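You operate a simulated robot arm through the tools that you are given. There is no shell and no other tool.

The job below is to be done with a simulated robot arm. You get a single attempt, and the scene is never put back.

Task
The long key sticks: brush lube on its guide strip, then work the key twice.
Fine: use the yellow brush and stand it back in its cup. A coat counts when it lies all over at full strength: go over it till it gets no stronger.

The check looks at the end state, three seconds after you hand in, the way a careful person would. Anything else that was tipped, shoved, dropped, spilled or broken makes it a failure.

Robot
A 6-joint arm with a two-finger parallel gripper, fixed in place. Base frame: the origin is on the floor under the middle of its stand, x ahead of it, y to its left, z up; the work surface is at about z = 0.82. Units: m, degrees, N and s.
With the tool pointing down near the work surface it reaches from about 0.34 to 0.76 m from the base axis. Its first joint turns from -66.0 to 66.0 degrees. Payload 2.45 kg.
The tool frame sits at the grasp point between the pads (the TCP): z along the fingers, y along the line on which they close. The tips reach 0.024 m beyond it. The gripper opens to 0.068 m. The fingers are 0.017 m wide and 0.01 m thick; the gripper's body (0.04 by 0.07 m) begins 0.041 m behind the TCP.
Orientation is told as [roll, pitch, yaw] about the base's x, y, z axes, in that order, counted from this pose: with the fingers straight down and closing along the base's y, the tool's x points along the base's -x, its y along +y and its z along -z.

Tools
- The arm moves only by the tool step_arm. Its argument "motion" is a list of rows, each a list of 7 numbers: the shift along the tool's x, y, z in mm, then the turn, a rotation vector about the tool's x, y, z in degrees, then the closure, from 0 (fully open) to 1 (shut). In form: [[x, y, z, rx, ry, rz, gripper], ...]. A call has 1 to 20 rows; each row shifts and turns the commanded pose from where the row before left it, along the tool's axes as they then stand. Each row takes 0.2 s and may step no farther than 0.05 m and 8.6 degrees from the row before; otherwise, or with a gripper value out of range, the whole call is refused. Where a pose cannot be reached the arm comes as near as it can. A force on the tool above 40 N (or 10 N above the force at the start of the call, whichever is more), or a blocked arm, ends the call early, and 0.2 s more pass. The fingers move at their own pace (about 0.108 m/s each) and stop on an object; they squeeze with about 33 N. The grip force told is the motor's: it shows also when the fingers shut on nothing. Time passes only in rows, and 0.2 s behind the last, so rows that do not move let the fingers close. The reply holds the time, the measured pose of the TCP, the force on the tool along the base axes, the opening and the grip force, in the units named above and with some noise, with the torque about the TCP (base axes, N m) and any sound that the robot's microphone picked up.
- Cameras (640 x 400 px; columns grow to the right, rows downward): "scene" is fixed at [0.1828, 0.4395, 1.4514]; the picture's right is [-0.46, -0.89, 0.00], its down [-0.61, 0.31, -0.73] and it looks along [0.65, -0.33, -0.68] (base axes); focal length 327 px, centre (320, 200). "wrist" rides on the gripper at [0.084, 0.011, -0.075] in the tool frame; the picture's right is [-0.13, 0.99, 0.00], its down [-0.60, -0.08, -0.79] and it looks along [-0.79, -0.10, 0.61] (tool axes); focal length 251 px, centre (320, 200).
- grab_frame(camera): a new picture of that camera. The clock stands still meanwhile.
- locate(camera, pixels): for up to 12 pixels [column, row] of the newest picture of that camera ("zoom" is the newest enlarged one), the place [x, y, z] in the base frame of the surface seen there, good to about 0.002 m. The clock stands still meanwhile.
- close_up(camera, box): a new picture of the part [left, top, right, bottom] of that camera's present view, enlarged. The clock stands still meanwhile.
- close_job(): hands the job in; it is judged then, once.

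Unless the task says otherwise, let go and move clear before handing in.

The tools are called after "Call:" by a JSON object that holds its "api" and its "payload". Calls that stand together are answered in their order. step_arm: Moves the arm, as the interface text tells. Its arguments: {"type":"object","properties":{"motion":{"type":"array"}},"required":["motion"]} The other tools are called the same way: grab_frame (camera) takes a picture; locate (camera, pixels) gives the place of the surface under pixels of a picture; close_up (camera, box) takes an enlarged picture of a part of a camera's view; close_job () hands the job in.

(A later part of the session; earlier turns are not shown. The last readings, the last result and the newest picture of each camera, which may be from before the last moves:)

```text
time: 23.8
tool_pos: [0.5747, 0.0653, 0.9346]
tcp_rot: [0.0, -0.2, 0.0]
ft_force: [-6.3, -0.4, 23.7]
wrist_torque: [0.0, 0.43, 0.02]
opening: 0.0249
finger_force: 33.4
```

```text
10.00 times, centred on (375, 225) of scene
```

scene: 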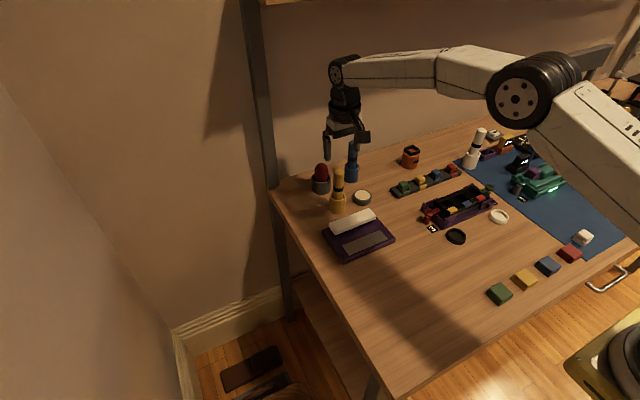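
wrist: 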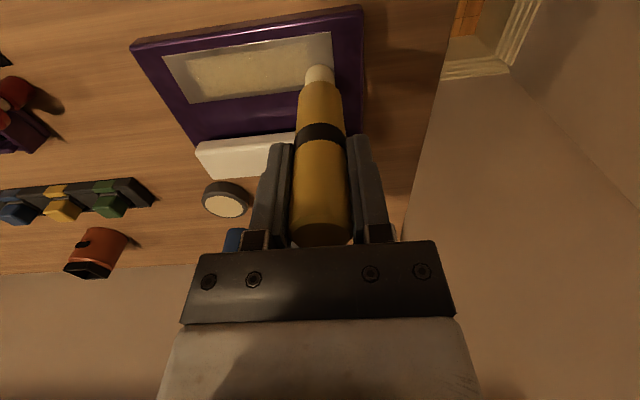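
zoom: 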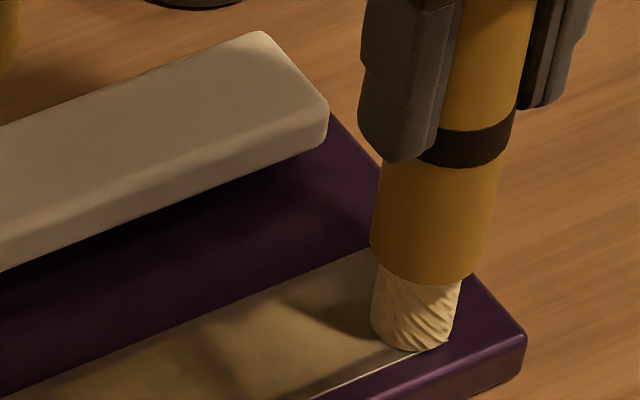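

Contact is regained at ~24 N. I'll back off 0.4 mm and sweep the front lane along +y, in parts, reading the force on the way.

Call:
{"api": "step_arm", "payload": {"motion": [[0, 0, -0.4, 0, 0, 0, 1], [0, 8, 0, 0, 0, 0, 1], [0, 8, 0, 0, 0, 0, 1], [0, 8, 0, 0, 0, 0, 1]]}}

Call:
{"api": "step_arm", "payload": {"motion": [[0, 8, 0, 0, 0, 0, 1], [0, 8, 0, 0, 0, 0, 1], [0, 8, 0, 0, 0, 0, 1], [0, 8, 0, 0, 0, 0, 1]]}}

Call:
{"api": "step_arm", "payload": {"motion": [[0, 8, 0, 0, 0, 0, 1], [0, 8, 0, 0, 0, 0, 1], [0, 8, 0, 0, 0, 0, 1], [0, 8, 0, 0, 0, 0, 1], [0, 8, 0, 0, 0, 0, 1]]}}

Call:
{"api": "close_up", "payload": {"camera": "scene", "box": [315, 200, 405, 265]}}

Call:
{"api": "close_up", "payload": {"camera": "wrist", "box": [130, 0, 370, 150]}}

```text
time: 24.8
tool_pos: [0.5759, 0.0879, 0.9345]
tcp_rot: [0.0, -0.2, 0.1]
ft_force: [2.0, -7.1, 19.8]
wrist_torque: [-0.65, -0.26, 0.0]
opening: 0.025
finger_force: 32.8
```

```text
time: 25.8
tool_pos: [0.5759, 0.1201, 0.9348]
tcp_rot: [0.1, -0.1, 0.1]
ft_force: [-0.5, -8.3, 25.6]
wrist_torque: [-0.75, -0.09, -0.03]
opening: 0.0253
finger_force: 32.7
```

```text
time: 27.0
tool_pos: [0.5744, 0.1611, 0.9334]
tcp_rot: [-0.1, -0.1, 0.0]
ft_force: [0.6, -8.1, 22.7]
wrist_torque: [-0.68, -0.11, -0.05]
opening: 0.0252
finger_force: 33.1
```

```text
6.15 times, centred on (360, 232) of scene
```

zoom: 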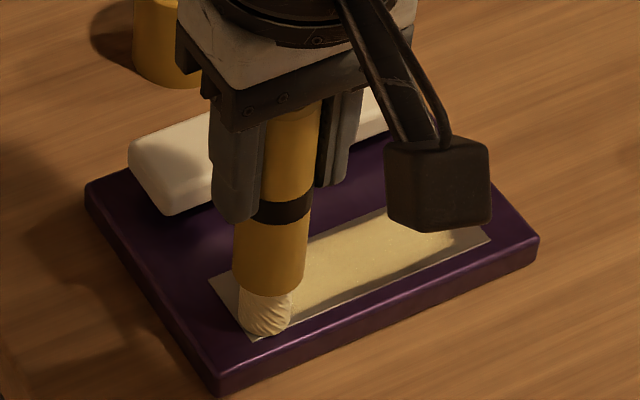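

```text
2.67 times, centred on (250, 75) of wrist
```

zoom: 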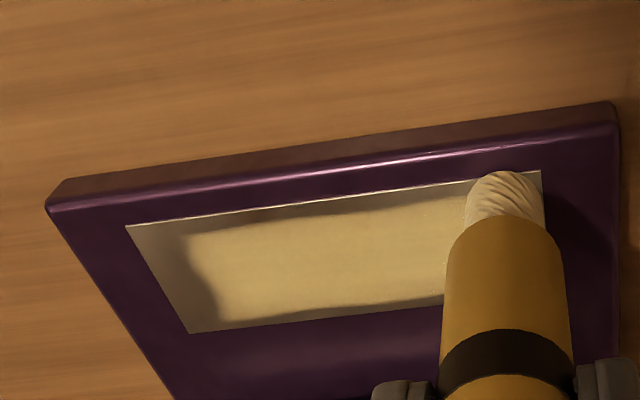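

The coat is clearly building (wrist zoom, cream area), but the right end (127–190) and thin front and back margins are still bare. I'll ease pressure slightly, sweep across the left end to x≈0.597, then go back along the rear edge.

Call:
{"api": "step_arm", "payload": {"motion": [[0, 2, -0.3, 0, 0, 0, 1], [-6, 0, 0, 0, 0, 0, 1], [-6, 0, 0, 0, 0, 0, 1], [-6, 0, 0, 0, 0, 0, 1], [-4, 0, 0, 0, 0, 0, 1]]}}

Call:
{"api": "step_arm", "payload": {"motion": [[0, -8, 0, 0, 0, 0, 1], [0, -8, 0, 0, 0, 0, 1], [0, -8, 0, 0, 0, 0, 1], [0, -8, 0, 0, 0, 0, 1]]}}

Call:
{"api": "step_arm", "payload": {"motion": [[0, -8, 0, 0, 0, 0, 1], [0, -8, 0, 0, 0, 0, 1], [0, -8, 0, 0, 0, 0, 1], [0, -8, 0, 0, 0, 0, 1], [0, -8, 0, 0, 0, 0, 1], [0, -8, 0, 0, 0, 0, 1], [0, -8, 0, 0, 0, 0, 1], [0, -8, 0, 0, 0, 0, 1], [0, -8, 0, 0, 0, 0, 1]]}}

Call:
{"api": "close_up", "payload": {"camera": "scene", "box": [315, 200, 405, 265]}}

Call:
{"api": "close_up", "payload": {"camera": "wrist", "box": [270, 0, 510, 150]}}

```text
time: 28.2
tool_pos: [0.5975, 0.1632, 0.9331]
tcp_rot: [0.0, 0.1, 0.0]
ft_force: [-2.8, 1.2, 9.8]
wrist_torque: [0.14, 0.17, 0.02]
opening: 0.0248
finger_force: 33.1
```

```text
time: 29.2
tool_pos: [0.5958, 0.1316, 0.9331]
tcp_rot: [0.0, 0.0, 0.0]
ft_force: [-0.7, -0.4, -0.1]
wrist_torque: [0.0, 0.01, 0.0]
opening: 0.0248
finger_force: 32.3
```

```text
time: 31.2
tool_pos: [0.5954, 0.0563, 0.9355]
tcp_rot: [0.0, -0.2, -0.1]
ft_force: [0.5, 0.3, -1.0]
wrist_torque: [0.02, -0.01, -0.01]
opening: 0.025
finger_force: 33.3
```

```text
6.15 times, centred on (360, 232) of scene
```

zoom: 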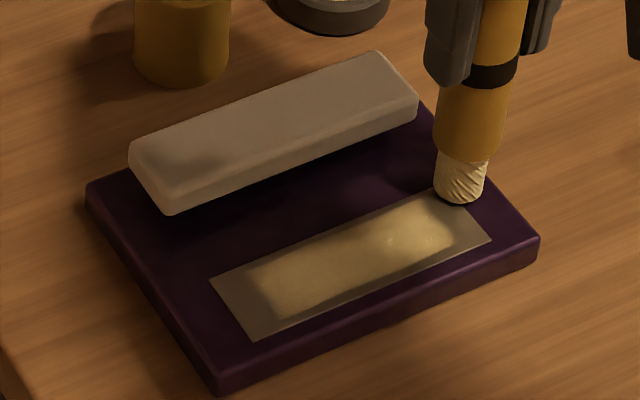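

```text
2.67 times, centred on (390, 75) of wrist
```

zoom: 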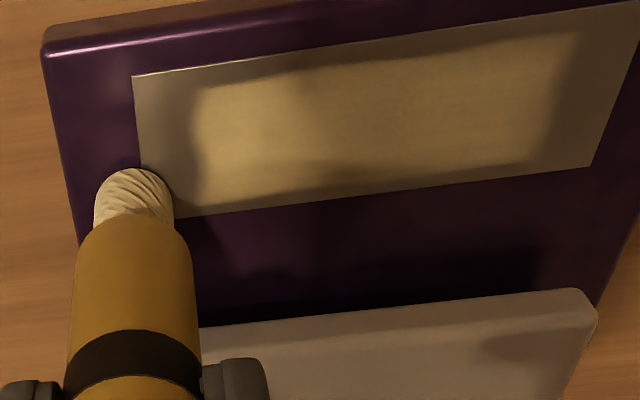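

The −y strokes rode free of the surface (force ~0): pressing seems to relax in that direction. I'll set y≈0.060, press again, and stroke across the bare right end in x.

Call:
{"api": "step_arm", "payload": {"motion": [[0, 3, 0.8, 0, 0, 0, 1], [0, 0, 0, 0, 0, 0, 1]]}}

Call:
{"api": "step_arm", "payload": {"motion": [[0, 0, 0.4, 0, 0, 0, 1], [0, 0, 0, 0, 0, 0, 1]]}}

```text
time: 31.8
tool_pos: [0.5961, 0.0599, 0.933]
tcp_rot: [0.0, -0.1, -0.1]
ft_force: [0.0, -0.1, 2.3]
wrist_torque: [-0.08, 0.01, -0.01]
opening: 0.0248
finger_force: 32.5
```

```text
time: 32.4
tool_pos: [0.5961, 0.0606, 0.9338]
tcp_rot: [0.1, -0.1, 0.0]
ft_force: [-3.5, -2.8, 14.5]
wrist_torque: [-0.29, 0.2, 0.0]
opening: 0.0252
finger_force: 32.6
```

14.5 N contact at the right rear corner. Now I'll stroke toward the front edge.

Call:
{"api": "step_arm", "payload": {"motion": [[5, 0, 0, 0, 0, 0, 1], [5, 0, 0, 0, 0, 0, 1], [5, 0, 0, 0, 0, 0, 1], [5, 0, 0, 0, 0, 0, 1], [5, 0, 0, 0, 0, 0, 1]]}}

Call:
{"api": "step_arm", "payload": {"motion": [[-5, 0, 0, 0, 0, 0, 1], [-5, 0, 0, 0, 0, 0, 1], [-5, 0, 0, 0, 0, 0, 1], [-5, 0, 0, 0, 0, 0, 1], [-6, 0, 0, 0, 0, 0, 1]]}}

Call:
{"api": "close_up", "payload": {"camera": "scene", "box": [315, 200, 405, 265]}}

Call:
{"api": "close_up", "payload": {"camera": "wrist", "box": [270, 0, 510, 150]}}

```text
time: 33.6
tool_pos: [0.5722, 0.0637, 0.9326]
tcp_rot: [0.1, -0.3, 0.0]
ft_force: [5.9, -0.7, 17.9]
wrist_torque: [-0.11, -0.66, -0.04]
opening: 0.0249
finger_force: 32.6
```

```text
time: 34.8
tool_pos: [0.596, 0.0628, 0.9318]
tcp_rot: [0.0, 0.0, 0.0]
ft_force: [-0.3, 0.7, 0.0]
wrist_torque: [-0.02, 0.03, -0.01]
opening: 0.0252
finger_force: 32.8
```

```text
6.15 times, centred on (360, 232) of scene
```

zoom: 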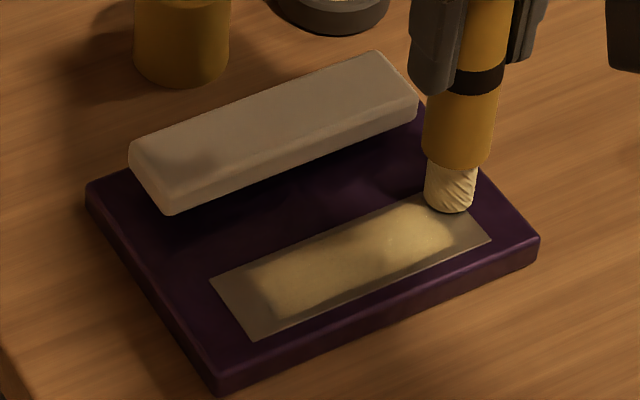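

```text
2.67 times, centred on (390, 75) of wrist
```

zoom: 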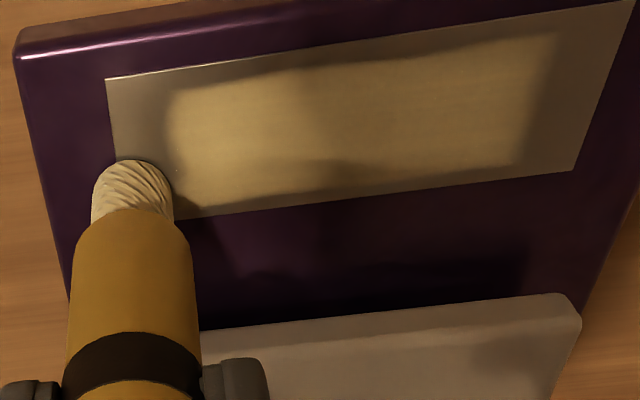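

The last stroke toward +x lost contact again, and the margins still look bare, although shadows confuse the view. I'll lift and move aside to see the strip and the bristles clearly.

Call:
{"api": "step_arm", "payload": {"motion": [[0, 0, -10, 0, 0, 0, 1], [0, -20, -20, 0, 0, 0, 1], [0, -30, -20, 0, 0, 0, 1], [0, -40, 0, 0, 0, 0, 1], [0, 0, 0, 0, 0, 0, 1]]}}

Call:
{"api": "close_up", "payload": {"camera": "scene", "box": [315, 200, 405, 265]}}

Call:
{"api": "close_up", "payload": {"camera": "wrist", "box": [270, 0, 510, 150]}}

Call:
{"api": "grab_frame", "payload": {"camera": "scene"}}

```text
time: 36.0
tool_pos: [0.5957, -0.0281, 0.9842]
tcp_rot: [0.1, -0.1, 0.0]
ft_force: [0.2, -0.8, -0.7]
wrist_torque: [0.0, -0.02, -0.02]
opening: 0.0251
finger_force: 32.9
```

```text
6.15 times, centred on (360, 232) of scene
```

zoom: 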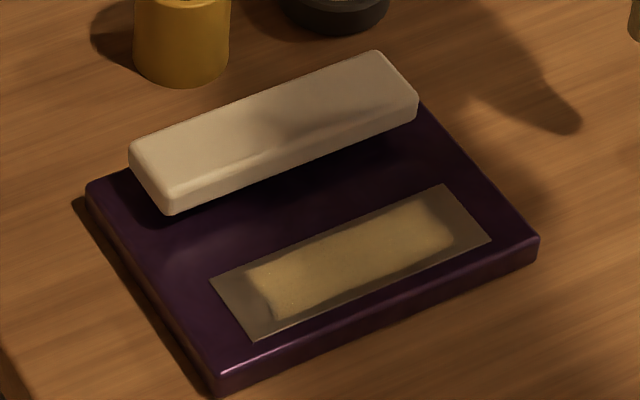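

```text
2.67 times, centred on (390, 75) of wrist
```

zoom: 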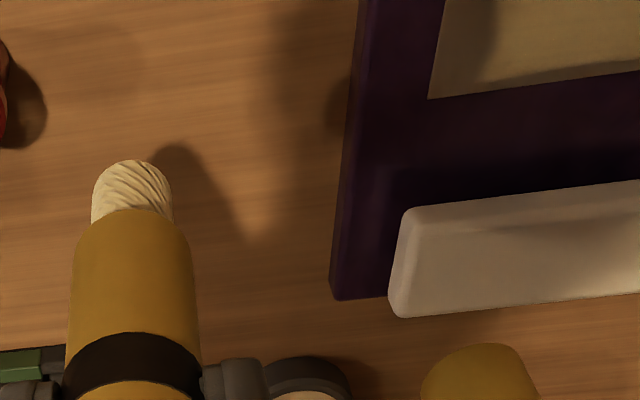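

```text
taken
```

scene: 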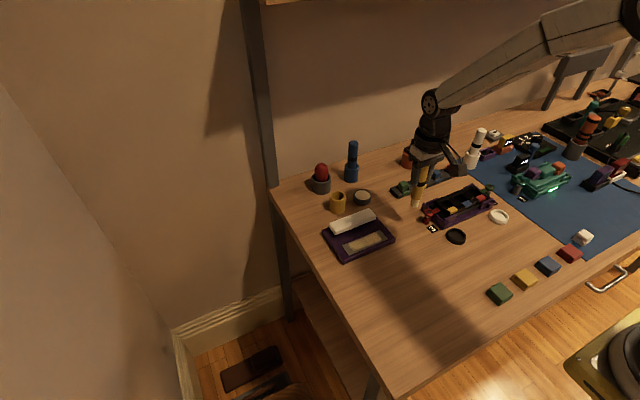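

With the arm aside, the scene zoom shows a well-coated middle, but about 10 mm at each end and a few mm at the front edge are still bare. I'll check the bristle load and whether the brush has tilted in the grip.

Call:
{"api": "close_up", "payload": {"camera": "scene", "box": [396, 150, 444, 215]}}

Call:
{"api": "close_up", "payload": {"camera": "wrist", "box": [270, 40, 370, 260]}}

Call:
{"api": "close_up", "payload": {"camera": "scene", "box": [335, 220, 395, 258]}}

```text
6.15 times, centred on (420, 182) of scene
```

zoom: 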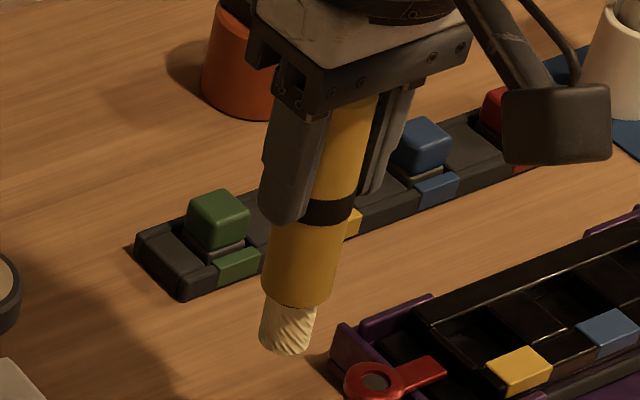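

```text
1.82 times, centred on (320, 150) of wrist
```

zoom: 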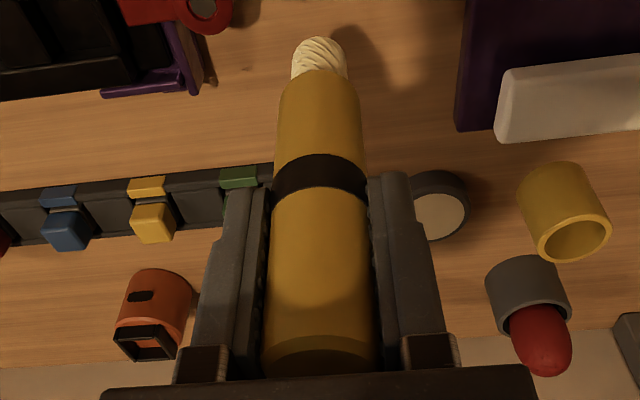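

```text
10.53 times, centred on (365, 239) of scene
```

zoom: 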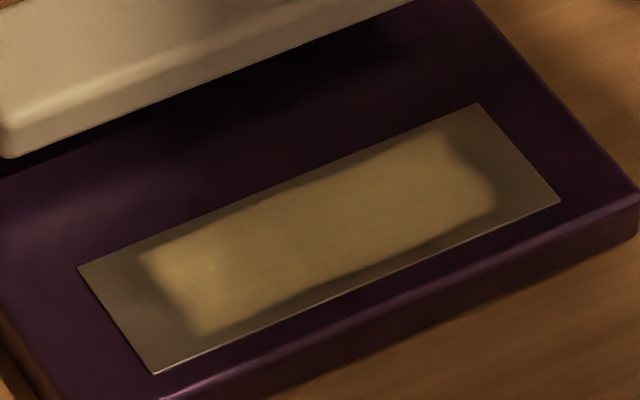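

The bristles still look cream, but the brush seems to lean a few degrees with its tip toward +x. I'll measure the lean by locating points along the handle.

Call:
{"api": "close_up", "payload": {"camera": "scene", "box": [396, 150, 444, 215]}}

Call:
{"api": "locate", "payload": {"camera": "zoom", "pixels": [[347, 125], [340, 150], [335, 180], [325, 212], [314, 240], [306, 265], [298, 290], [292, 320], [288, 340]]}}

Call:
{"api": "close_up", "payload": {"camera": "wrist", "box": [270, 40, 370, 260]}}

Call:
{"api": "locate", "payload": {"camera": "zoom", "pixels": [[320, 350], [320, 310], [320, 270], [320, 230], [320, 190], [320, 150], [320, 110], [320, 80], [320, 60], [320, 45]]}}

```text
6.15 times, centred on (420, 182) of scene
```

zoom: 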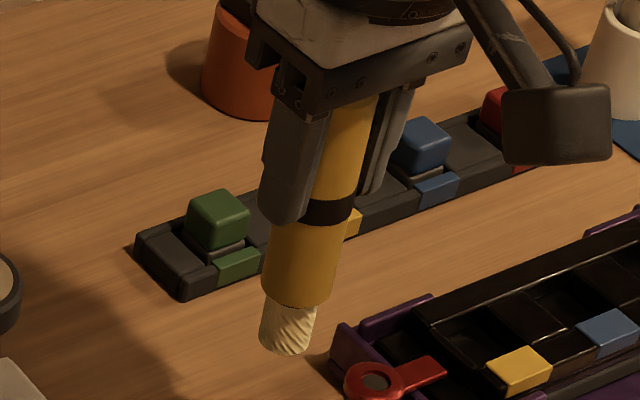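

```text
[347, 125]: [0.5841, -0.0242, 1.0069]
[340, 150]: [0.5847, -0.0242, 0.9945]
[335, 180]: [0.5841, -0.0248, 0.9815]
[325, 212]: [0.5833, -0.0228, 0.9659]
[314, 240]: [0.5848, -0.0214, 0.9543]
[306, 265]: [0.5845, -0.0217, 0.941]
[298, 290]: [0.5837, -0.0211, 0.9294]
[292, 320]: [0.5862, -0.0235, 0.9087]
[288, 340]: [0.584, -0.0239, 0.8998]
```

```text
1.82 times, centred on (320, 150) of wrist
```

zoom: 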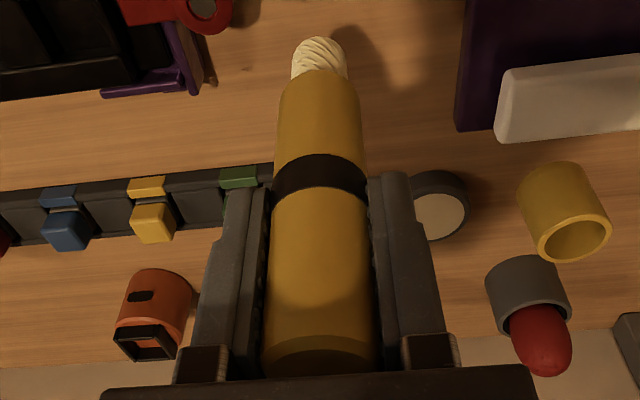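

```text
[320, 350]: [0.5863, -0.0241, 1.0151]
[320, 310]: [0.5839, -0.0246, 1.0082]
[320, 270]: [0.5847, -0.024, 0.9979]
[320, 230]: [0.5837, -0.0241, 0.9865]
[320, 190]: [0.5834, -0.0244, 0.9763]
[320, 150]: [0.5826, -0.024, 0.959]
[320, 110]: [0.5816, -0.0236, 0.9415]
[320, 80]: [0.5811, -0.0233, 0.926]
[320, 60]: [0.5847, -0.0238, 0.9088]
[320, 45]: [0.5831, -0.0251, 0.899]
```

The brush is in fact upright within a degree or two, but contact heights show it slid up in the grip by about 1.5 mm from the heavy presses. I'll reload it in the tin and then use lighter strokes that reach the bare ends and front edge.

Call:
{"api": "step_arm", "payload": {"motion": [[0, 0, -17, 0, 0, 0, 1], [-33, 15, 0, 0, 0, 0, 1], [-33, 15, 0, 0, 0, 0, 1], [-33, 15, 0, 0, 0, 0, 1], [-33, 13, 0, 0, 0, 0, 1], [0, 0, 0, 0, 0, 0, 1], [0, 0, 0, 0, 0, 0, 1]]}}

Call:
{"api": "close_up", "payload": {"camera": "scene", "box": [326, 160, 390, 210]}}

Call:
{"api": "grab_frame", "payload": {"camera": "wrist"}}

```text
time: 37.6
tool_pos: [0.7304, 0.0313, 0.9993]
tcp_rot: [0.0, 0.0, 0.0]
ft_force: [0.4, 0.4, 0.1]
wrist_torque: [0.01, 0.0, -0.02]
opening: 0.0248
finger_force: 32.9
```

```text
8.00 times, centred on (358, 185) of scene
```

zoom: 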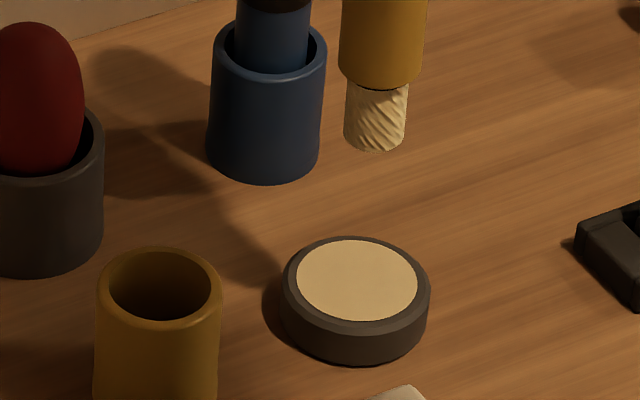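

```text
taken
```

wrist: 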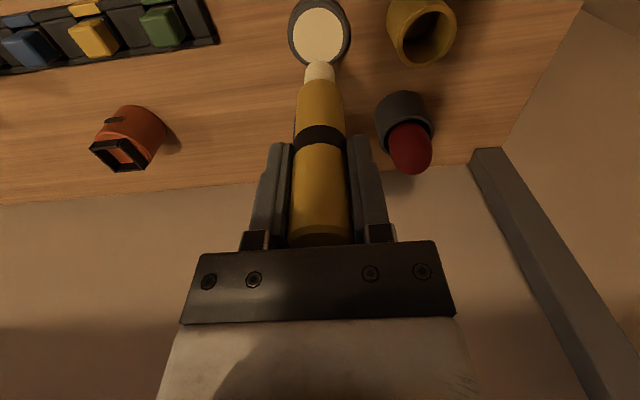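

The brush hangs over the tin's centre. I'll descend and touch the cream lightly.

Call:
{"api": "step_arm", "payload": {"motion": [[0, 0, 25, 0, 0, 0, 1], [0, 0, 25, 0, 0, 0, 1], [0, 0, 13, 0, 0, 0, 1], [0, 0, 0, 0, 0, 0, 1]]}}

Call:
{"api": "step_arm", "payload": {"motion": [[0, 0, 1, 0, 0, 0, 1], [0, 0, 0, 0, 0, 0, 1]]}}

Call:
{"api": "step_arm", "payload": {"motion": [[0, 0, 0.5, 0, 0, 0, 1], [0, 0, 0, 0, 0, 0, 1]]}}

```text
time: 38.6
tool_pos: [0.7312, 0.0306, 0.9355]
tcp_rot: [0.0, 0.0, 0.0]
ft_force: [0.8, -0.2, -0.5]
wrist_torque: [0.0, 0.01, 0.01]
opening: 0.0252
finger_force: 33.3
```

```text
time: 39.2
tool_pos: [0.7291, 0.0303, 0.9364]
tcp_rot: [-0.1, 0.0, -0.1]
ft_force: [-0.3, -0.5, -0.4]
wrist_torque: [-0.01, 0.04, -0.03]
opening: 0.0253
finger_force: 33.0
```

```text
time: 39.8
tool_pos: [0.7303, 0.0295, 0.9349]
tcp_rot: [0.0, 0.0, 0.1]
ft_force: [0.3, 0.2, 0.4]
wrist_torque: [0.01, -0.02, -0.01]
opening: 0.0251
finger_force: 33.0
```

Call:
{"api": "step_arm", "payload": {"motion": [[0, 0, 0.5, 0, 0, 0, 1], [0, 0, 0, 0, 0, 0, 1]]}}

Call:
{"api": "step_arm", "payload": {"motion": [[0, 0, 0.5, 0, 0, 0, 1], [0, 0, 0, 0, 0, 0, 1]]}}

Call:
{"api": "close_up", "payload": {"camera": "scene", "box": [326, 170, 390, 210]}}

```text
time: 40.4
tool_pos: [0.7294, 0.0294, 0.9353]
tcp_rot: [-0.1, 0.1, 0.0]
ft_force: [-0.3, 0.1, -0.4]
wrist_torque: [0.0, -0.01, -0.01]
opening: 0.025
finger_force: 33.0
```

```text
time: 41.0
tool_pos: [0.7296, 0.0291, 0.9339]
tcp_rot: [0.0, 0.1, 0.0]
ft_force: [-0.1, 0.1, -1.0]
wrist_torque: [-0.04, 0.0, -0.02]
opening: 0.0249
finger_force: 32.6
```

```text
10.00 times, centred on (358, 190) of scene
```

zoom: 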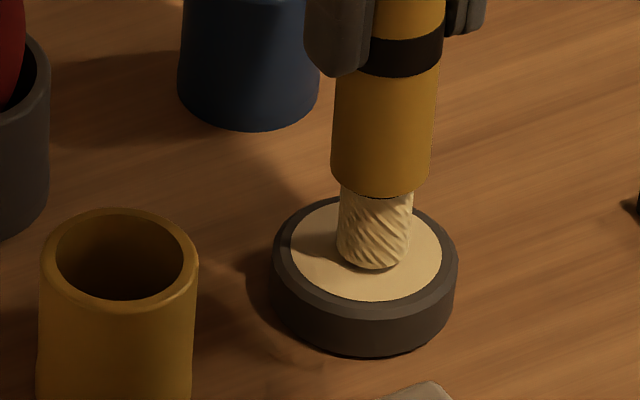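

No force yet, tip just above the cream. I'll continue down in 0.5 mm steps.

Call:
{"api": "step_arm", "payload": {"motion": [[0, 0, 0.5, 0, 0, 0, 1], [0, 0, 0, 0, 0, 0, 1]]}}

Call:
{"api": "step_arm", "payload": {"motion": [[0, 0, 0.5, 0, 0, 0, 1], [0, 0, 0, 0, 0, 0, 1]]}}

Call:
{"api": "step_arm", "payload": {"motion": [[0, 0, 0.4, 0, 0, 0, 1], [0, 0, 0, 0, 0, 0, 1]]}}

```text
time: 41.6
tool_pos: [0.7297, 0.0299, 0.9346]
tcp_rot: [0.0, 0.1, 0.0]
ft_force: [0.2, 0.0, -0.8]
wrist_torque: [0.0, -0.02, -0.01]
opening: 0.025
finger_force: 32.7
```

```text
time: 42.2
tool_pos: [0.7293, 0.0303, 0.9334]
tcp_rot: [0.0, 0.1, 0.0]
ft_force: [-0.2, 0.2, -0.4]
wrist_torque: [0.0, -0.03, -0.01]
opening: 0.0251
finger_force: 32.9
```

```text
time: 42.8
tool_pos: [0.7299, 0.0281, 0.9324]
tcp_rot: [0.0, -0.2, 0.0]
ft_force: [0.2, -0.2, 0.8]
wrist_torque: [-0.02, -0.08, 0.01]
opening: 0.025
finger_force: 33.2
```

Contact is just starting (0.8 N). A little more pressure to load it, then lift.

Call:
{"api": "step_arm", "payload": {"motion": [[0, 0, 0.4, 0, 0, 0, 1], [0, 0, 0, 0, 0, 0, 1], [0, 0, 0, 0, 0, 0, 1]]}}

Call:
{"api": "step_arm", "payload": {"motion": [[0, 0, -2, 0, 0, 0, 1], [0, 0, -12, 0, 0, 0, 1], [0, 0, -25, 0, 0, 0, 1], [0, 0, -25, 0, 0, 0, 1], [0, 0, 0, 0, 0, 0, 1]]}}

Call:
{"api": "close_up", "payload": {"camera": "scene", "box": [326, 160, 390, 210]}}

Call:
{"api": "close_up", "payload": {"camera": "scene", "box": [335, 220, 395, 258]}}

```text
time: 43.6
tool_pos: [0.7283, 0.0302, 0.9339]
tcp_rot: [0.0, -0.1, -0.1]
ft_force: [1.6, -0.6, 3.0]
wrist_torque: [-0.03, -0.15, 0.03]
opening: 0.0251
finger_force: 33.0
```

```text
time: 44.8
tool_pos: [0.7283, 0.0319, 0.9962]
tcp_rot: [0.1, -0.1, 0.0]
ft_force: [0.2, 0.4, -0.2]
wrist_torque: [-0.02, 0.02, 0.02]
opening: 0.0249
finger_force: 33.1
```

```text
8.00 times, centred on (358, 185) of scene
```

zoom: 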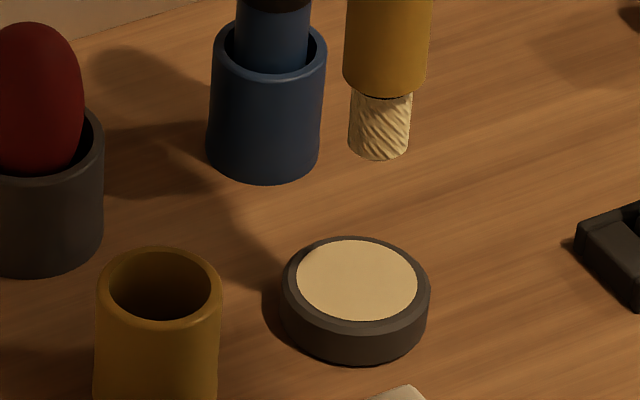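

```text
10.53 times, centred on (365, 239) of scene
```

zoom: 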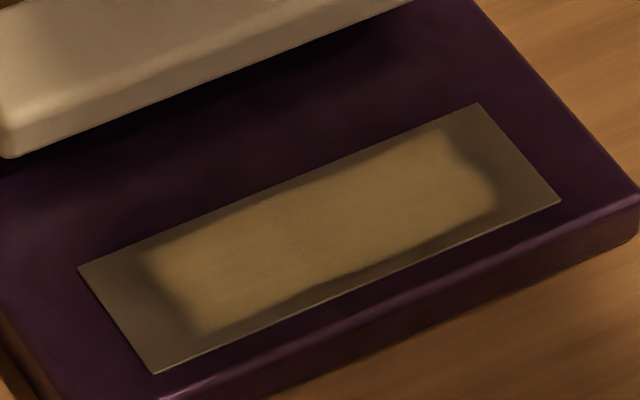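

The brush is loaded and the strip view is unchanged. To learn how the margins take the coat, I'll go to the front lane (x≈0.572, y≈0.10) and stroke +y past the left end with light pressure.

Call:
{"api": "step_arm", "payload": {"motion": [[39.5, 17.5, 0, 0, 0, 0, 1], [39.5, 17.5, 0, 0, 0, 0, 1], [39.5, 17.5, 0, 0, 0, 0, 1], [38.5, 17.5, 0, 0, 0, 0, 1], [0, 0, 25, 0, 0, 0, 1], [0, 0, 25, 0, 0, 0, 1], [0, 0, 12, 0, 0, 0, 1], [0, 0, 0, 0, 0, 0, 1]]}}

Call:
{"api": "step_arm", "payload": {"motion": [[0, 0, 1.5, 0, 0, 0, 1], [0, 0, 0, 0, 0, 0, 1]]}}

Call:
{"api": "step_arm", "payload": {"motion": [[0, 0, 1, 0, 0, 0, 1], [0, 0, 0, 0, 0, 0, 1]]}}

```text
time: 46.6
tool_pos: [0.5712, 0.0987, 0.9334]
tcp_rot: [0.1, -0.2, 0.1]
ft_force: [-0.4, 0.3, -0.7]
wrist_torque: [-0.02, 0.01, -0.03]
opening: 0.025
finger_force: 33.0
```

```text
time: 47.2
tool_pos: [0.5721, 0.0988, 0.9315]
tcp_rot: [0.0, -0.1, 0.0]
ft_force: [-2.6, 1.0, 7.1]
wrist_torque: [0.09, 0.14, 0.0]
opening: 0.0251
finger_force: 32.8
```

```text
time: 47.8
tool_pos: [0.5739, 0.1, 0.931]
tcp_rot: [0.0, -0.2, -0.1]
ft_force: [-1.1, -0.7, 13.0]
wrist_torque: [-0.08, 0.1, -0.01]
opening: 0.0249
finger_force: 32.7
```

13 N contact. Now the +y stroke past the left end.

Call:
{"api": "step_arm", "payload": {"motion": [[0, 8, 0, 0, 0, 0, 1], [0, 8, 0, 0, 0, 0, 1], [0, 8, 0, 0, 0, 0, 1], [0, 8, 0, 0, 0, 0, 1], [0, 8, 0, 0, 0, 0, 1], [0, 8, 0, 0, 0, 0, 1], [0, 8, 0, 0, 0, 0, 1]]}}

Call:
{"api": "step_arm", "payload": {"motion": [[0, 8, 0, 0, 0, 0, 1], [0, 8, 0, 0, 0, 0, 1]]}}

Call:
{"api": "step_arm", "payload": {"motion": [[0, 0, -10, 0, 0, 0, 1], [0, 0, -30, 0, 0, 0, 1], [0, -40, -10, 0, 0, 0, 1], [0, -45, 0, 0, 0, 0, 1], [0, -45, 0, 0, 0, 0, 1], [0, -45, 0, 0, 0, 0, 1]]}}

Call:
{"api": "close_up", "payload": {"camera": "scene", "box": [335, 220, 395, 258]}}

```text
time: 49.4
tool_pos: [0.5718, 0.1552, 0.9318]
tcp_rot: [0.0, -0.1, 0.0]
ft_force: [0.7, -6.1, 19.3]
wrist_torque: [-0.58, -0.16, -0.04]
opening: 0.0251
finger_force: 32.5
```

```text
time: 50.0
tool_pos: [0.571, 0.1726, 0.9317]
tcp_rot: [0.0, 0.0, 0.1]
ft_force: [0.3, -2.6, 4.9]
wrist_torque: [-0.2, -0.06, -0.04]
opening: 0.0252
finger_force: 32.9
```

```text
time: 51.4
tool_pos: [0.5727, -0.0059, 0.9814]
tcp_rot: [0.0, -0.1, 0.0]
ft_force: [-0.3, -0.4, -1.0]
wrist_torque: [-0.02, -0.01, 0.0]
opening: 0.0249
finger_force: 33.2
```

```text
10.53 times, centred on (365, 239) of scene
```

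zoom: 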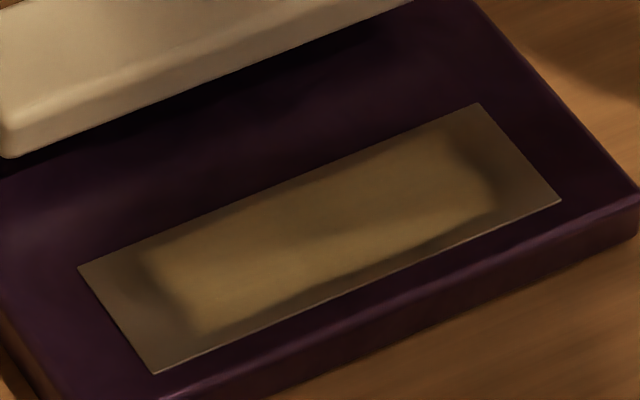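

The left-end margin (zoom (110,320)) looks unchanged even after a firm stroke over it. I'll move the arm to the other side (+y), where it casts no shadow on the strip, to see the true state.

Call:
{"api": "step_arm", "payload": {"motion": [[10, 40, -10, 0, 0, 0, 1], [10, 45, -10, 0, 0, 0, 1], [10, 45, -10, 0, 0, 0, 1], [10, 45, -10, 0, 0, 0, 1], [10, 45, 0, 0, 0, 0, 1], [10, 40, 0, 0, 0, 0, 1], [0, 0, 0, 0, 0, 0, 1]]}}

Call:
{"api": "close_up", "payload": {"camera": "scene", "box": [335, 220, 395, 258]}}

Call:
{"api": "grab_frame", "payload": {"camera": "scene"}}

Call:
{"api": "grab_frame", "payload": {"camera": "wrist"}}

```text
time: 53.0
tool_pos: [0.51, 0.2595, 1.0224]
tcp_rot: [0.0, 0.0, 0.0]
ft_force: [-0.5, 0.3, -1.0]
wrist_torque: [0.01, 0.03, 0.03]
opening: 0.0251
finger_force: 33.2
```

```text
10.53 times, centred on (365, 239) of scene
```

zoom: 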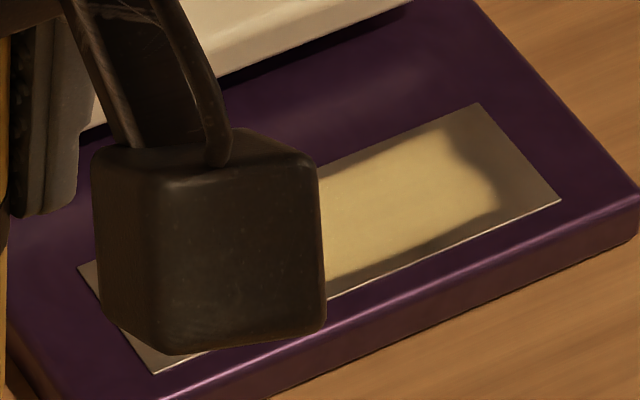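

```text
taken
```

scene: 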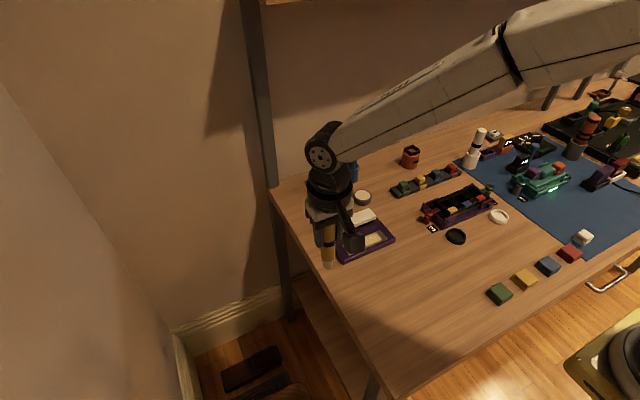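

```text
taken
```

wrist: 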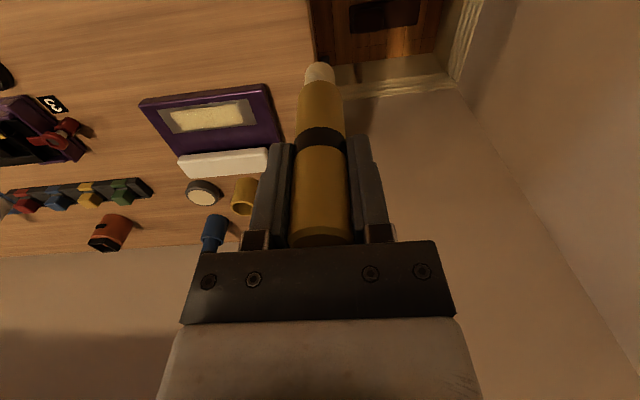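

Well lit now: the centre is bright cream, with the right-end margin plainly bare at (510,150) in the zoom. Let me enlarge the wrist view of the whole strip.

Call:
{"api": "close_up", "payload": {"camera": "wrist", "box": [140, 80, 284, 170]}}

Call:
{"api": "locate", "payload": {"camera": "zoom", "pixels": [[320, 180]]}}

```text
4.44 times, centred on (212, 125) of wrist
```

zoom: 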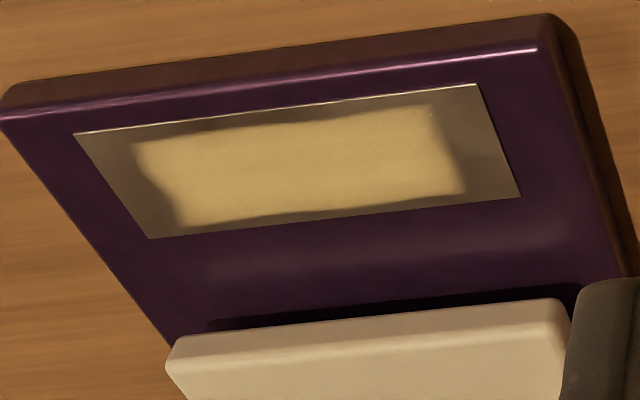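

```text
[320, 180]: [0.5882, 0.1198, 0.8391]
```

The reference view shows a bright coat in the middle but ~12 mm bare ends and narrow bare edges. I'll test the right end decisively: press at y≈0.085 mid-width and stroke −y past the right end with kept pressure.

Call:
{"api": "step_arm", "payload": {"motion": [[-15, -40, 0, 0, 0, 0, 1], [-20, -45, 0, 0, 0, 0, 1], [-20, -45, 0, 0, 0, 0, 1], [-20, -44.5, 0, 0, 0, 0, 1], [0, 0, 40, 0, 0, 0, 1], [0, 0, 35, 0, 0, 0, 1], [0, 0, 12, 0, 0, 0, 1], [0, 0, 0, 0, 0, 0, 1]]}}

Call:
{"api": "step_arm", "payload": {"motion": [[0, 0, 1, 0, 0, 0, 1], [0, 0, 0, 0, 0, 0, 1]]}}

Call:
{"api": "step_arm", "payload": {"motion": [[0, 0, 0.7, 0, 0, 0, 1], [0, 0, 0, 0, 0, 0, 1]]}}

```text
time: 54.8
tool_pos: [0.5884, 0.0803, 0.9372]
tcp_rot: [0.0, -0.1, 0.1]
ft_force: [1.0, 0.1, -1.3]
wrist_torque: [-0.01, -0.01, -0.02]
opening: 0.0251
finger_force: 32.6
```

```text
time: 55.4
tool_pos: [0.5868, 0.0816, 0.9345]
tcp_rot: [0.1, -0.1, 0.0]
ft_force: [-0.5, 0.2, -1.5]
wrist_torque: [0.04, -0.04, 0.03]
opening: 0.0246
finger_force: 33.3
```

```text
time: 56.0
tool_pos: [0.5873, 0.081, 0.9332]
tcp_rot: [0.1, 0.1, 0.0]
ft_force: [-0.2, -0.3, 0.0]
wrist_torque: [0.04, -0.01, -0.02]
opening: 0.0252
finger_force: 33.0
```

No contact yet at z≈0.933; creeping further down.

Call:
{"api": "step_arm", "payload": {"motion": [[0, 0, 0.7, 0, 0, 0, 1], [0, 0, 0, 0, 0, 0, 1]]}}

Call:
{"api": "step_arm", "payload": {"motion": [[0, 0, 0.6, 0, 0, 0, 1], [0, 0, 0, 0, 0, 0, 1]]}}

Call:
{"api": "step_arm", "payload": {"motion": [[0, 0, 0.5, 0, 0, 0, 1], [0, 0, 0, 0, 0, 0, 1]]}}

```text
time: 56.6
tool_pos: [0.5865, 0.0821, 0.9323]
tcp_rot: [0.0, 0.1, 0.1]
ft_force: [0.1, -0.1, -0.5]
wrist_torque: [0.04, 0.0, 0.0]
opening: 0.025
finger_force: 32.8
```

```text
time: 57.2
tool_pos: [0.5859, 0.0822, 0.9327]
tcp_rot: [0.0, 0.1, 0.0]
ft_force: [-0.5, 0.0, -0.7]
wrist_torque: [0.03, -0.02, -0.01]
opening: 0.025
finger_force: 33.4
```

```text
time: 57.8
tool_pos: [0.5882, 0.0823, 0.9319]
tcp_rot: [0.1, -0.1, 0.0]
ft_force: [0.2, -0.1, 0.3]
wrist_torque: [0.01, 0.03, -0.01]
opening: 0.025
finger_force: 32.5
```

Call:
{"api": "step_arm", "payload": {"motion": [[0, 0, 0.6, 0, 0, 0, 1], [0, 0, 0, 0, 0, 0, 1]]}}

Call:
{"api": "step_arm", "payload": {"motion": [[0, 0, 0.5, 0, 0, 0, 1], [0, 0, 0, 0, 0, 0, 1]]}}

Call:
{"api": "close_up", "payload": {"camera": "wrist", "box": [260, 0, 460, 125]}}

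```text
time: 58.4
tool_pos: [0.5879, 0.0823, 0.9311]
tcp_rot: [0.1, -0.1, 0.0]
ft_force: [0.9, -1.1, 2.8]
wrist_torque: [-0.1, -0.03, 0.0]
opening: 0.025
finger_force: 32.9
```

```text
time: 59.0
tool_pos: [0.5871, 0.0817, 0.9308]
tcp_rot: [0.1, -0.1, -0.1]
ft_force: [-2.8, -2.1, 14.5]
wrist_torque: [-0.22, 0.24, -0.02]
opening: 0.0249
finger_force: 33.0
```

```text
3.20 times, centred on (360, 62) of wrist
```

zoom: 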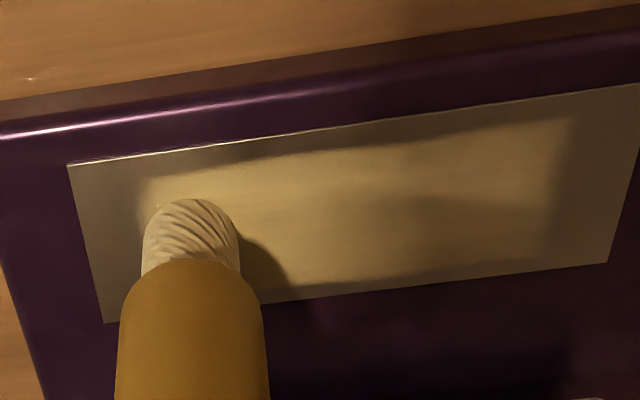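

14.5 N contact with the tip about 20 mm from the right end. Now stroke −y over the bare right end, adding slight downward feed.

Call:
{"api": "step_arm", "payload": {"motion": [[0, -6, 0.2, 0, 0, 0, 1], [0, -6, 0.2, 0, 0, 0, 1]]}}

Call:
{"api": "step_arm", "payload": {"motion": [[0, -6, 0.1, 0, 0, 0, 1], [0, -6, 0, 0, 0, 0, 1]]}}

Call:
{"api": "close_up", "payload": {"camera": "wrist", "box": [260, 0, 460, 125]}}

```text
time: 59.6
tool_pos: [0.5889, 0.0706, 0.9311]
tcp_rot: [0.1, -0.3, 0.0]
ft_force: [0.2, 6.1, 14.6]
wrist_torque: [0.49, -0.21, 0.04]
opening: 0.0251
finger_force: 32.6
```

```text
time: 60.2
tool_pos: [0.5877, 0.0571, 0.9307]
tcp_rot: [0.0, -0.2, 0.0]
ft_force: [-0.2, 7.2, 23.0]
wrist_torque: [0.68, -0.13, 0.08]
opening: 0.0251
finger_force: 32.8
```

```text
3.20 times, centred on (360, 62) of wrist
```

zoom: 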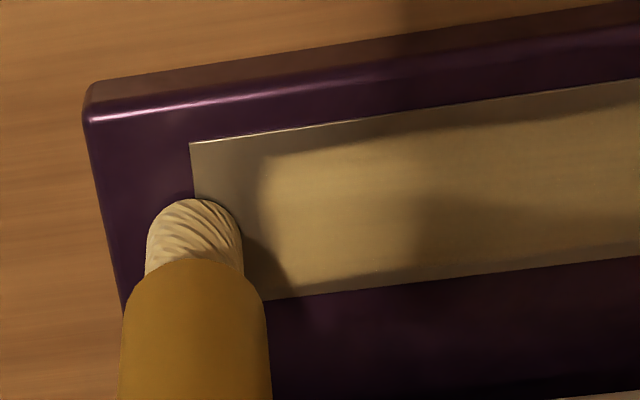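

Contact stayed good over the right end (23 N). Now I'll lift and go back to the reference pose on the +y side to compare.

Call:
{"api": "step_arm", "payload": {"motion": [[0, 0, -12, 0, 0, 0, 1], [0, 0, -40, 0, 0, 0, 1], [0, 0, -40, 0, 0, 0, 1], [19, 42, 0, 0, 0, 0, 1], [19, 42, 0, 0, 0, 0, 1], [19, 42, 0, 0, 0, 0, 1], [19, 42, 0, 0, 0, 0, 1], [0, 34, 0, 0, 0, 0, 1], [0, 0, 0, 0, 0, 0, 1]]}}

Call:
{"api": "close_up", "payload": {"camera": "wrist", "box": [140, 80, 284, 170]}}

Call:
{"api": "close_up", "payload": {"camera": "scene", "box": [335, 220, 395, 258]}}

```text
time: 62.2
tool_pos: [0.5121, 0.2594, 1.0237]
tcp_rot: [0.1, 0.0, 0.0]
ft_force: [-0.2, -1.0, -0.3]
wrist_torque: [0.02, 0.0, 0.0]
opening: 0.025
finger_force: 33.5
```

```text
4.44 times, centred on (212, 125) of wrist
```

zoom: 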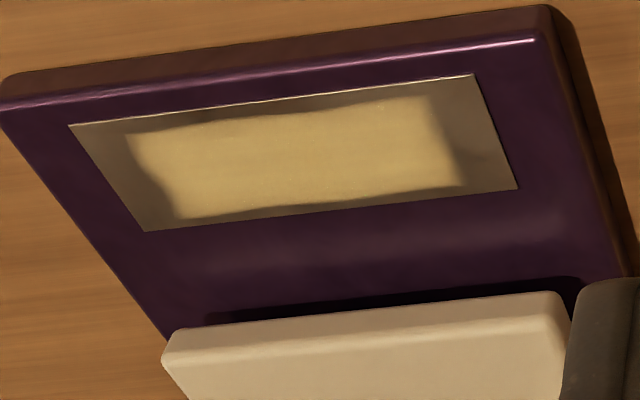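

```text
10.53 times, centred on (365, 239) of scene
```

zoom: 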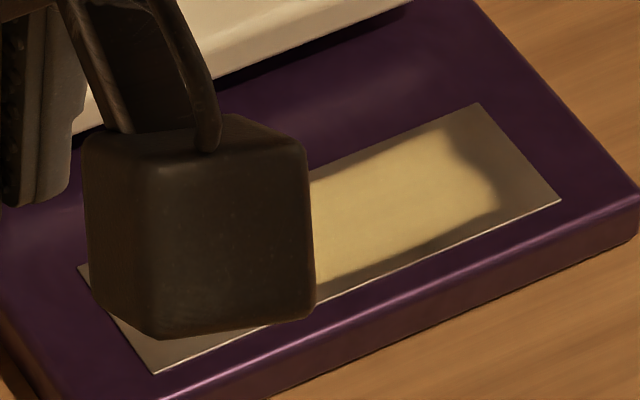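

The right-end boundary is unchanged after a firm stroke, so either the brush is nearly spent or the second dip took too little. I'll dip again with a firmer press, then repeat the right-end stroke as a decisive test.

Call:
{"api": "step_arm", "payload": {"motion": [[-30, -35, 0, 0, 0, 0, 1], [-32, -34, 0, 0, 0, 0, 1], [-32, -34, 0, 0, 0, 0, 1], [-32, -34, 0, 0, 0, 0, 1], [-32, -34, 0, 0, 0, 0, 1], [-32, -34, 0, 0, 0, 0, 1], [-28, -25, 0, 0, 0, 0, 1], [0, 0, 35, 0, 0, 0, 1], [0, 0, 35, 0, 0, 0, 1], [0, 0, 18, 0, 0, 0, 1], [0, 0, 0, 0, 0, 0, 1]]}}

Call:
{"api": "close_up", "payload": {"camera": "scene", "box": [326, 170, 390, 210]}}

```text
time: 64.6
tool_pos: [0.7307, 0.0303, 0.9329]
tcp_rot: [0.0, -0.1, 0.0]
ft_force: [0.8, -0.5, -0.4]
wrist_torque: [0.01, 0.02, 0.03]
opening: 0.025
finger_force: 33.3
```

```text
10.00 times, centred on (358, 190) of scene
```

zoom: 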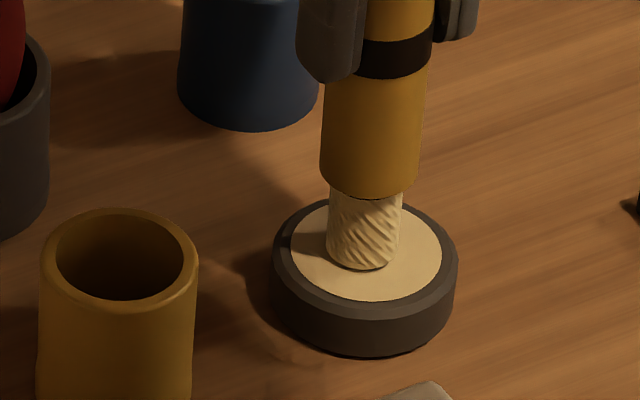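

Just above the cream at z≈0.934. I'll press in small steps to about 12–15 N.

Call:
{"api": "step_arm", "payload": {"motion": [[0, 0, 1, 0, 0, 0, 1], [0, 0, 0, 0, 0, 0, 1]]}}

Call:
{"api": "step_arm", "payload": {"motion": [[0, 0, 0.7, 0, 0, 0, 1], [0, 0, 0, 0, 0, 0, 1]]}}

Call:
{"api": "step_arm", "payload": {"motion": [[0, 0, 0.6, 0, 0, 0, 1], [0, 0, 0, 0, 0, 0, 1]]}}

```text
time: 65.2
tool_pos: [0.7305, 0.0315, 0.9317]
tcp_rot: [-0.1, -0.1, 0.0]
ft_force: [1.0, 0.2, 2.0]
wrist_torque: [0.04, -0.07, -0.02]
opening: 0.0248
finger_force: 32.7
```

```text
time: 65.8
tool_pos: [0.7304, 0.0301, 0.9319]
tcp_rot: [0.0, -0.2, 0.1]
ft_force: [-1.1, 2.3, 8.1]
wrist_torque: [0.16, 0.02, -0.03]
opening: 0.025
finger_force: 33.9
```

```text
time: 66.4
tool_pos: [0.7302, 0.0292, 0.932]
tcp_rot: [0.0, -0.3, 0.0]
ft_force: [3.2, 1.4, 9.8]
wrist_torque: [0.15, -0.44, 0.05]
opening: 0.0249
finger_force: 32.4
```

Firm dip done (~10 N). Now lift and go to the strip's right part at (0.585, 0.085), lowering to just above contact.

Call:
{"api": "step_arm", "payload": {"motion": [[0, 0, -3, 0, 0, 0, 1], [0, 0, -17, 0, 0, 0, 1], [0, 0, -40, 0, 0, 0, 1], [36, 14, 0, 0, 0, 0, 1], [36, 14, 0, 0, 0, 0, 1], [36, 14, 0, 0, 0, 0, 1], [37, 14, 0, 0, 0, 0, 1], [0, 0, 30, 0, 0, 0, 1], [0, 0, 28, 0, 0, 0, 1], [0, 0, 0, 0, 0, 0, 1]]}}

Call:
{"api": "step_arm", "payload": {"motion": [[0, 0, 2.2, 0, 0, 0, 1], [0, 0, 0, 0, 0, 0, 1]]}}

Call:
{"api": "step_arm", "payload": {"motion": [[0, 0, 0.8, 0, 0, 0, 1], [0, 0, 0, 0, 0, 0, 1]]}}

```text
time: 68.6
tool_pos: [0.5861, 0.0842, 0.9371]
tcp_rot: [0.1, -0.2, 0.0]
ft_force: [-0.6, -0.1, -0.9]
wrist_torque: [-0.01, -0.04, 0.03]
opening: 0.025
finger_force: 33.2
```

```text
time: 69.2
tool_pos: [0.5853, 0.0841, 0.9342]
tcp_rot: [0.0, 0.0, -0.1]
ft_force: [0.3, -0.5, -0.4]
wrist_torque: [0.02, 0.01, 0.0]
opening: 0.0249
finger_force: 33.1
```

```text
time: 69.8
tool_pos: [0.5857, 0.0848, 0.9321]
tcp_rot: [0.0, 0.0, 0.1]
ft_force: [1.1, -0.3, -0.7]
wrist_torque: [0.0, 0.05, 0.01]
opening: 0.025
finger_force: 32.8
```

Still free at z≈0.932. Continuing down.

Call:
{"api": "step_arm", "payload": {"motion": [[0, 0, 1, 0, 0, 0, 1], [0, 0, 0, 0, 0, 0, 1]]}}

Call:
{"api": "step_arm", "payload": {"motion": [[0, 0, 0.7, 0, 0, 0, 1], [0, 0, 0, 0, 0, 0, 1]]}}

Call:
{"api": "step_arm", "payload": {"motion": [[0, 0, 0.5, 0, 0, 0, 1], [0, 0, 0, 0, 0, 0, 1]]}}

```text
time: 70.4
tool_pos: [0.5841, 0.0833, 0.9304]
tcp_rot: [0.0, -0.2, 0.0]
ft_force: [-1.9, 0.7, 8.1]
wrist_torque: [0.08, 0.11, 0.02]
opening: 0.0248
finger_force: 33.0
```

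```text
time: 71.0
tool_pos: [0.5853, 0.0829, 0.9322]
tcp_rot: [0.0, -0.1, 0.0]
ft_force: [-4.3, -2.8, 21.5]
wrist_torque: [-0.29, 0.19, -0.01]
opening: 0.0249
finger_force: 33.0
```

```text
time: 71.6
tool_pos: [0.5863, 0.085, 0.9309]
tcp_rot: [0.0, -0.4, 0.0]
ft_force: [-1.5, -6.7, 27.2]
wrist_torque: [-0.61, -0.09, -0.06]
opening: 0.0251
finger_force: 32.7
```

27 N is more than needed; I'll ease 0.4 mm and stroke −y at the full 40 mm/s across the right end, then lift to the reference pose and look.

Call:
{"api": "step_arm", "payload": {"motion": [[0, 0, -0.4, 0, 0, 0, 1], [0, -8, 0.1, 0, 0, 0, 1], [0, -8, 0.1, 0, 0, 0, 1]]}}

Call:
{"api": "step_arm", "payload": {"motion": [[0, -8, 0, 0, 0, 0, 1], [0, -6, 0, 0, 0, 0, 1]]}}

Call:
{"api": "step_arm", "payload": {"motion": [[0, 0, -12, 0, 0, 0, 1], [0, 0, -40, 0, 0, 0, 1], [0, 0, -40, 0, 0, 0, 1], [19, 42, 0, 0, 0, 0, 1], [19, 42, 0, 0, 0, 0, 1], [19, 42, 0, 0, 0, 0, 1], [17, 42, 0, 0, 0, 0, 1], [0, 37, 0, 0, 0, 0, 1], [0, 0, 0, 0, 0, 0, 1]]}}

Call:
{"api": "close_up", "payload": {"camera": "wrist", "box": [140, 80, 284, 170]}}

Call:
{"api": "close_up", "payload": {"camera": "scene", "box": [335, 220, 395, 258]}}

```text
time: 72.4
tool_pos: [0.5841, 0.0694, 0.9296]
tcp_rot: [0.1, -0.2, 0.0]
ft_force: [0.7, 8.8, 24.1]
wrist_torque: [0.78, -0.3, 0.07]
opening: 0.0251
finger_force: 33.1
```

```text
time: 73.0
tool_pos: [0.5847, 0.0549, 0.9303]
tcp_rot: [0.0, -0.1, 0.1]
ft_force: [-0.2, 6.7, 19.7]
wrist_torque: [0.65, -0.19, 0.04]
opening: 0.025
finger_force: 32.9
```

```text
time: 75.0
tool_pos: [0.508, 0.261, 1.0191]
tcp_rot: [0.0, 0.0, 0.1]
ft_force: [0.5, 0.2, -0.6]
wrist_torque: [0.0, 0.01, -0.03]
opening: 0.025
finger_force: 32.8
```

```text
4.44 times, centred on (212, 125) of wrist
```

zoom: 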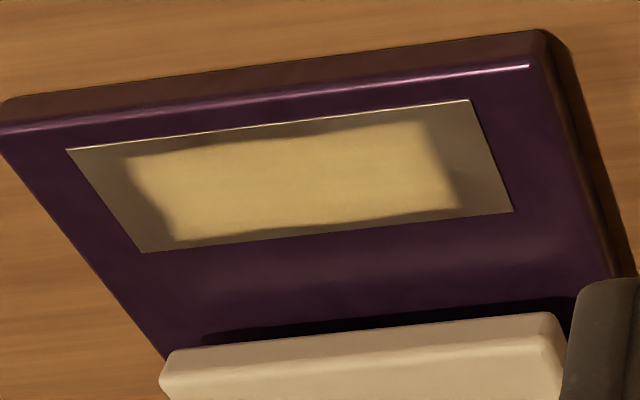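

```text
10.53 times, centred on (365, 239) of scene
```

zoom: 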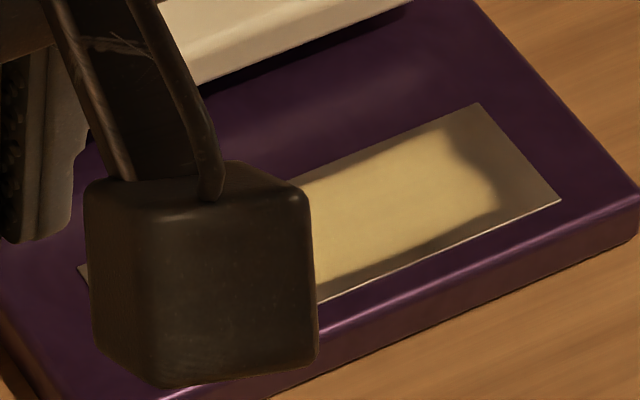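

The right-end boundary has not changed at all after a freshly loaded, firm stroke: margins measure about 12% of the strip on every side, so they look like the coat's soft outline rather than missed spots. I'll now go over the whole strip systematically and compare for strength, starting with the front lane from the right end.

Call:
{"api": "step_arm", "payload": {"motion": [[-15, -40, 0, 0, 0, 0, 1], [-15, -40, 0, 0, 0, 0, 1], [-15, -40, 0, 0, 0, 0, 1], [-15, -40, 0, 0, 0, 0, 1], [-2, -38, 0, 0, 0, 0, 1], [0, 0, 40, 0, 0, 0, 1], [0, 0, 40, 0, 0, 0, 1], [0, 0, 6, 0, 0, 0, 1], [0, 0, 0, 0, 0, 0, 1]]}}

Call:
{"api": "step_arm", "payload": {"motion": [[0, 0, 2, 0, 0, 0, 1], [0, 0, 0, 0, 0, 0, 1]]}}

Call:
{"api": "step_arm", "payload": {"motion": [[0, 0, 0.6, 0, 0, 0, 1], [0, 0, 0, 0, 0, 0, 1]]}}

```text
time: 77.0
tool_pos: [0.572, 0.0621, 0.9333]
tcp_rot: [0.0, -0.2, 0.0]
ft_force: [0.0, 0.6, -0.8]
wrist_torque: [0.01, 0.01, 0.01]
opening: 0.025
finger_force: 33.4
```

```text
time: 77.6
tool_pos: [0.572, 0.0618, 0.9313]
tcp_rot: [0.0, -0.1, 0.1]
ft_force: [-0.2, 0.2, 0.3]
wrist_torque: [-0.04, -0.03, -0.01]
opening: 0.0248
finger_force: 32.6
```

```text
time: 78.2
tool_pos: [0.5733, 0.0631, 0.9315]
tcp_rot: [0.0, -0.1, -0.1]
ft_force: [1.3, 0.3, -0.1]
wrist_torque: [0.0, 0.03, 0.0]
opening: 0.0249
finger_force: 32.7
```

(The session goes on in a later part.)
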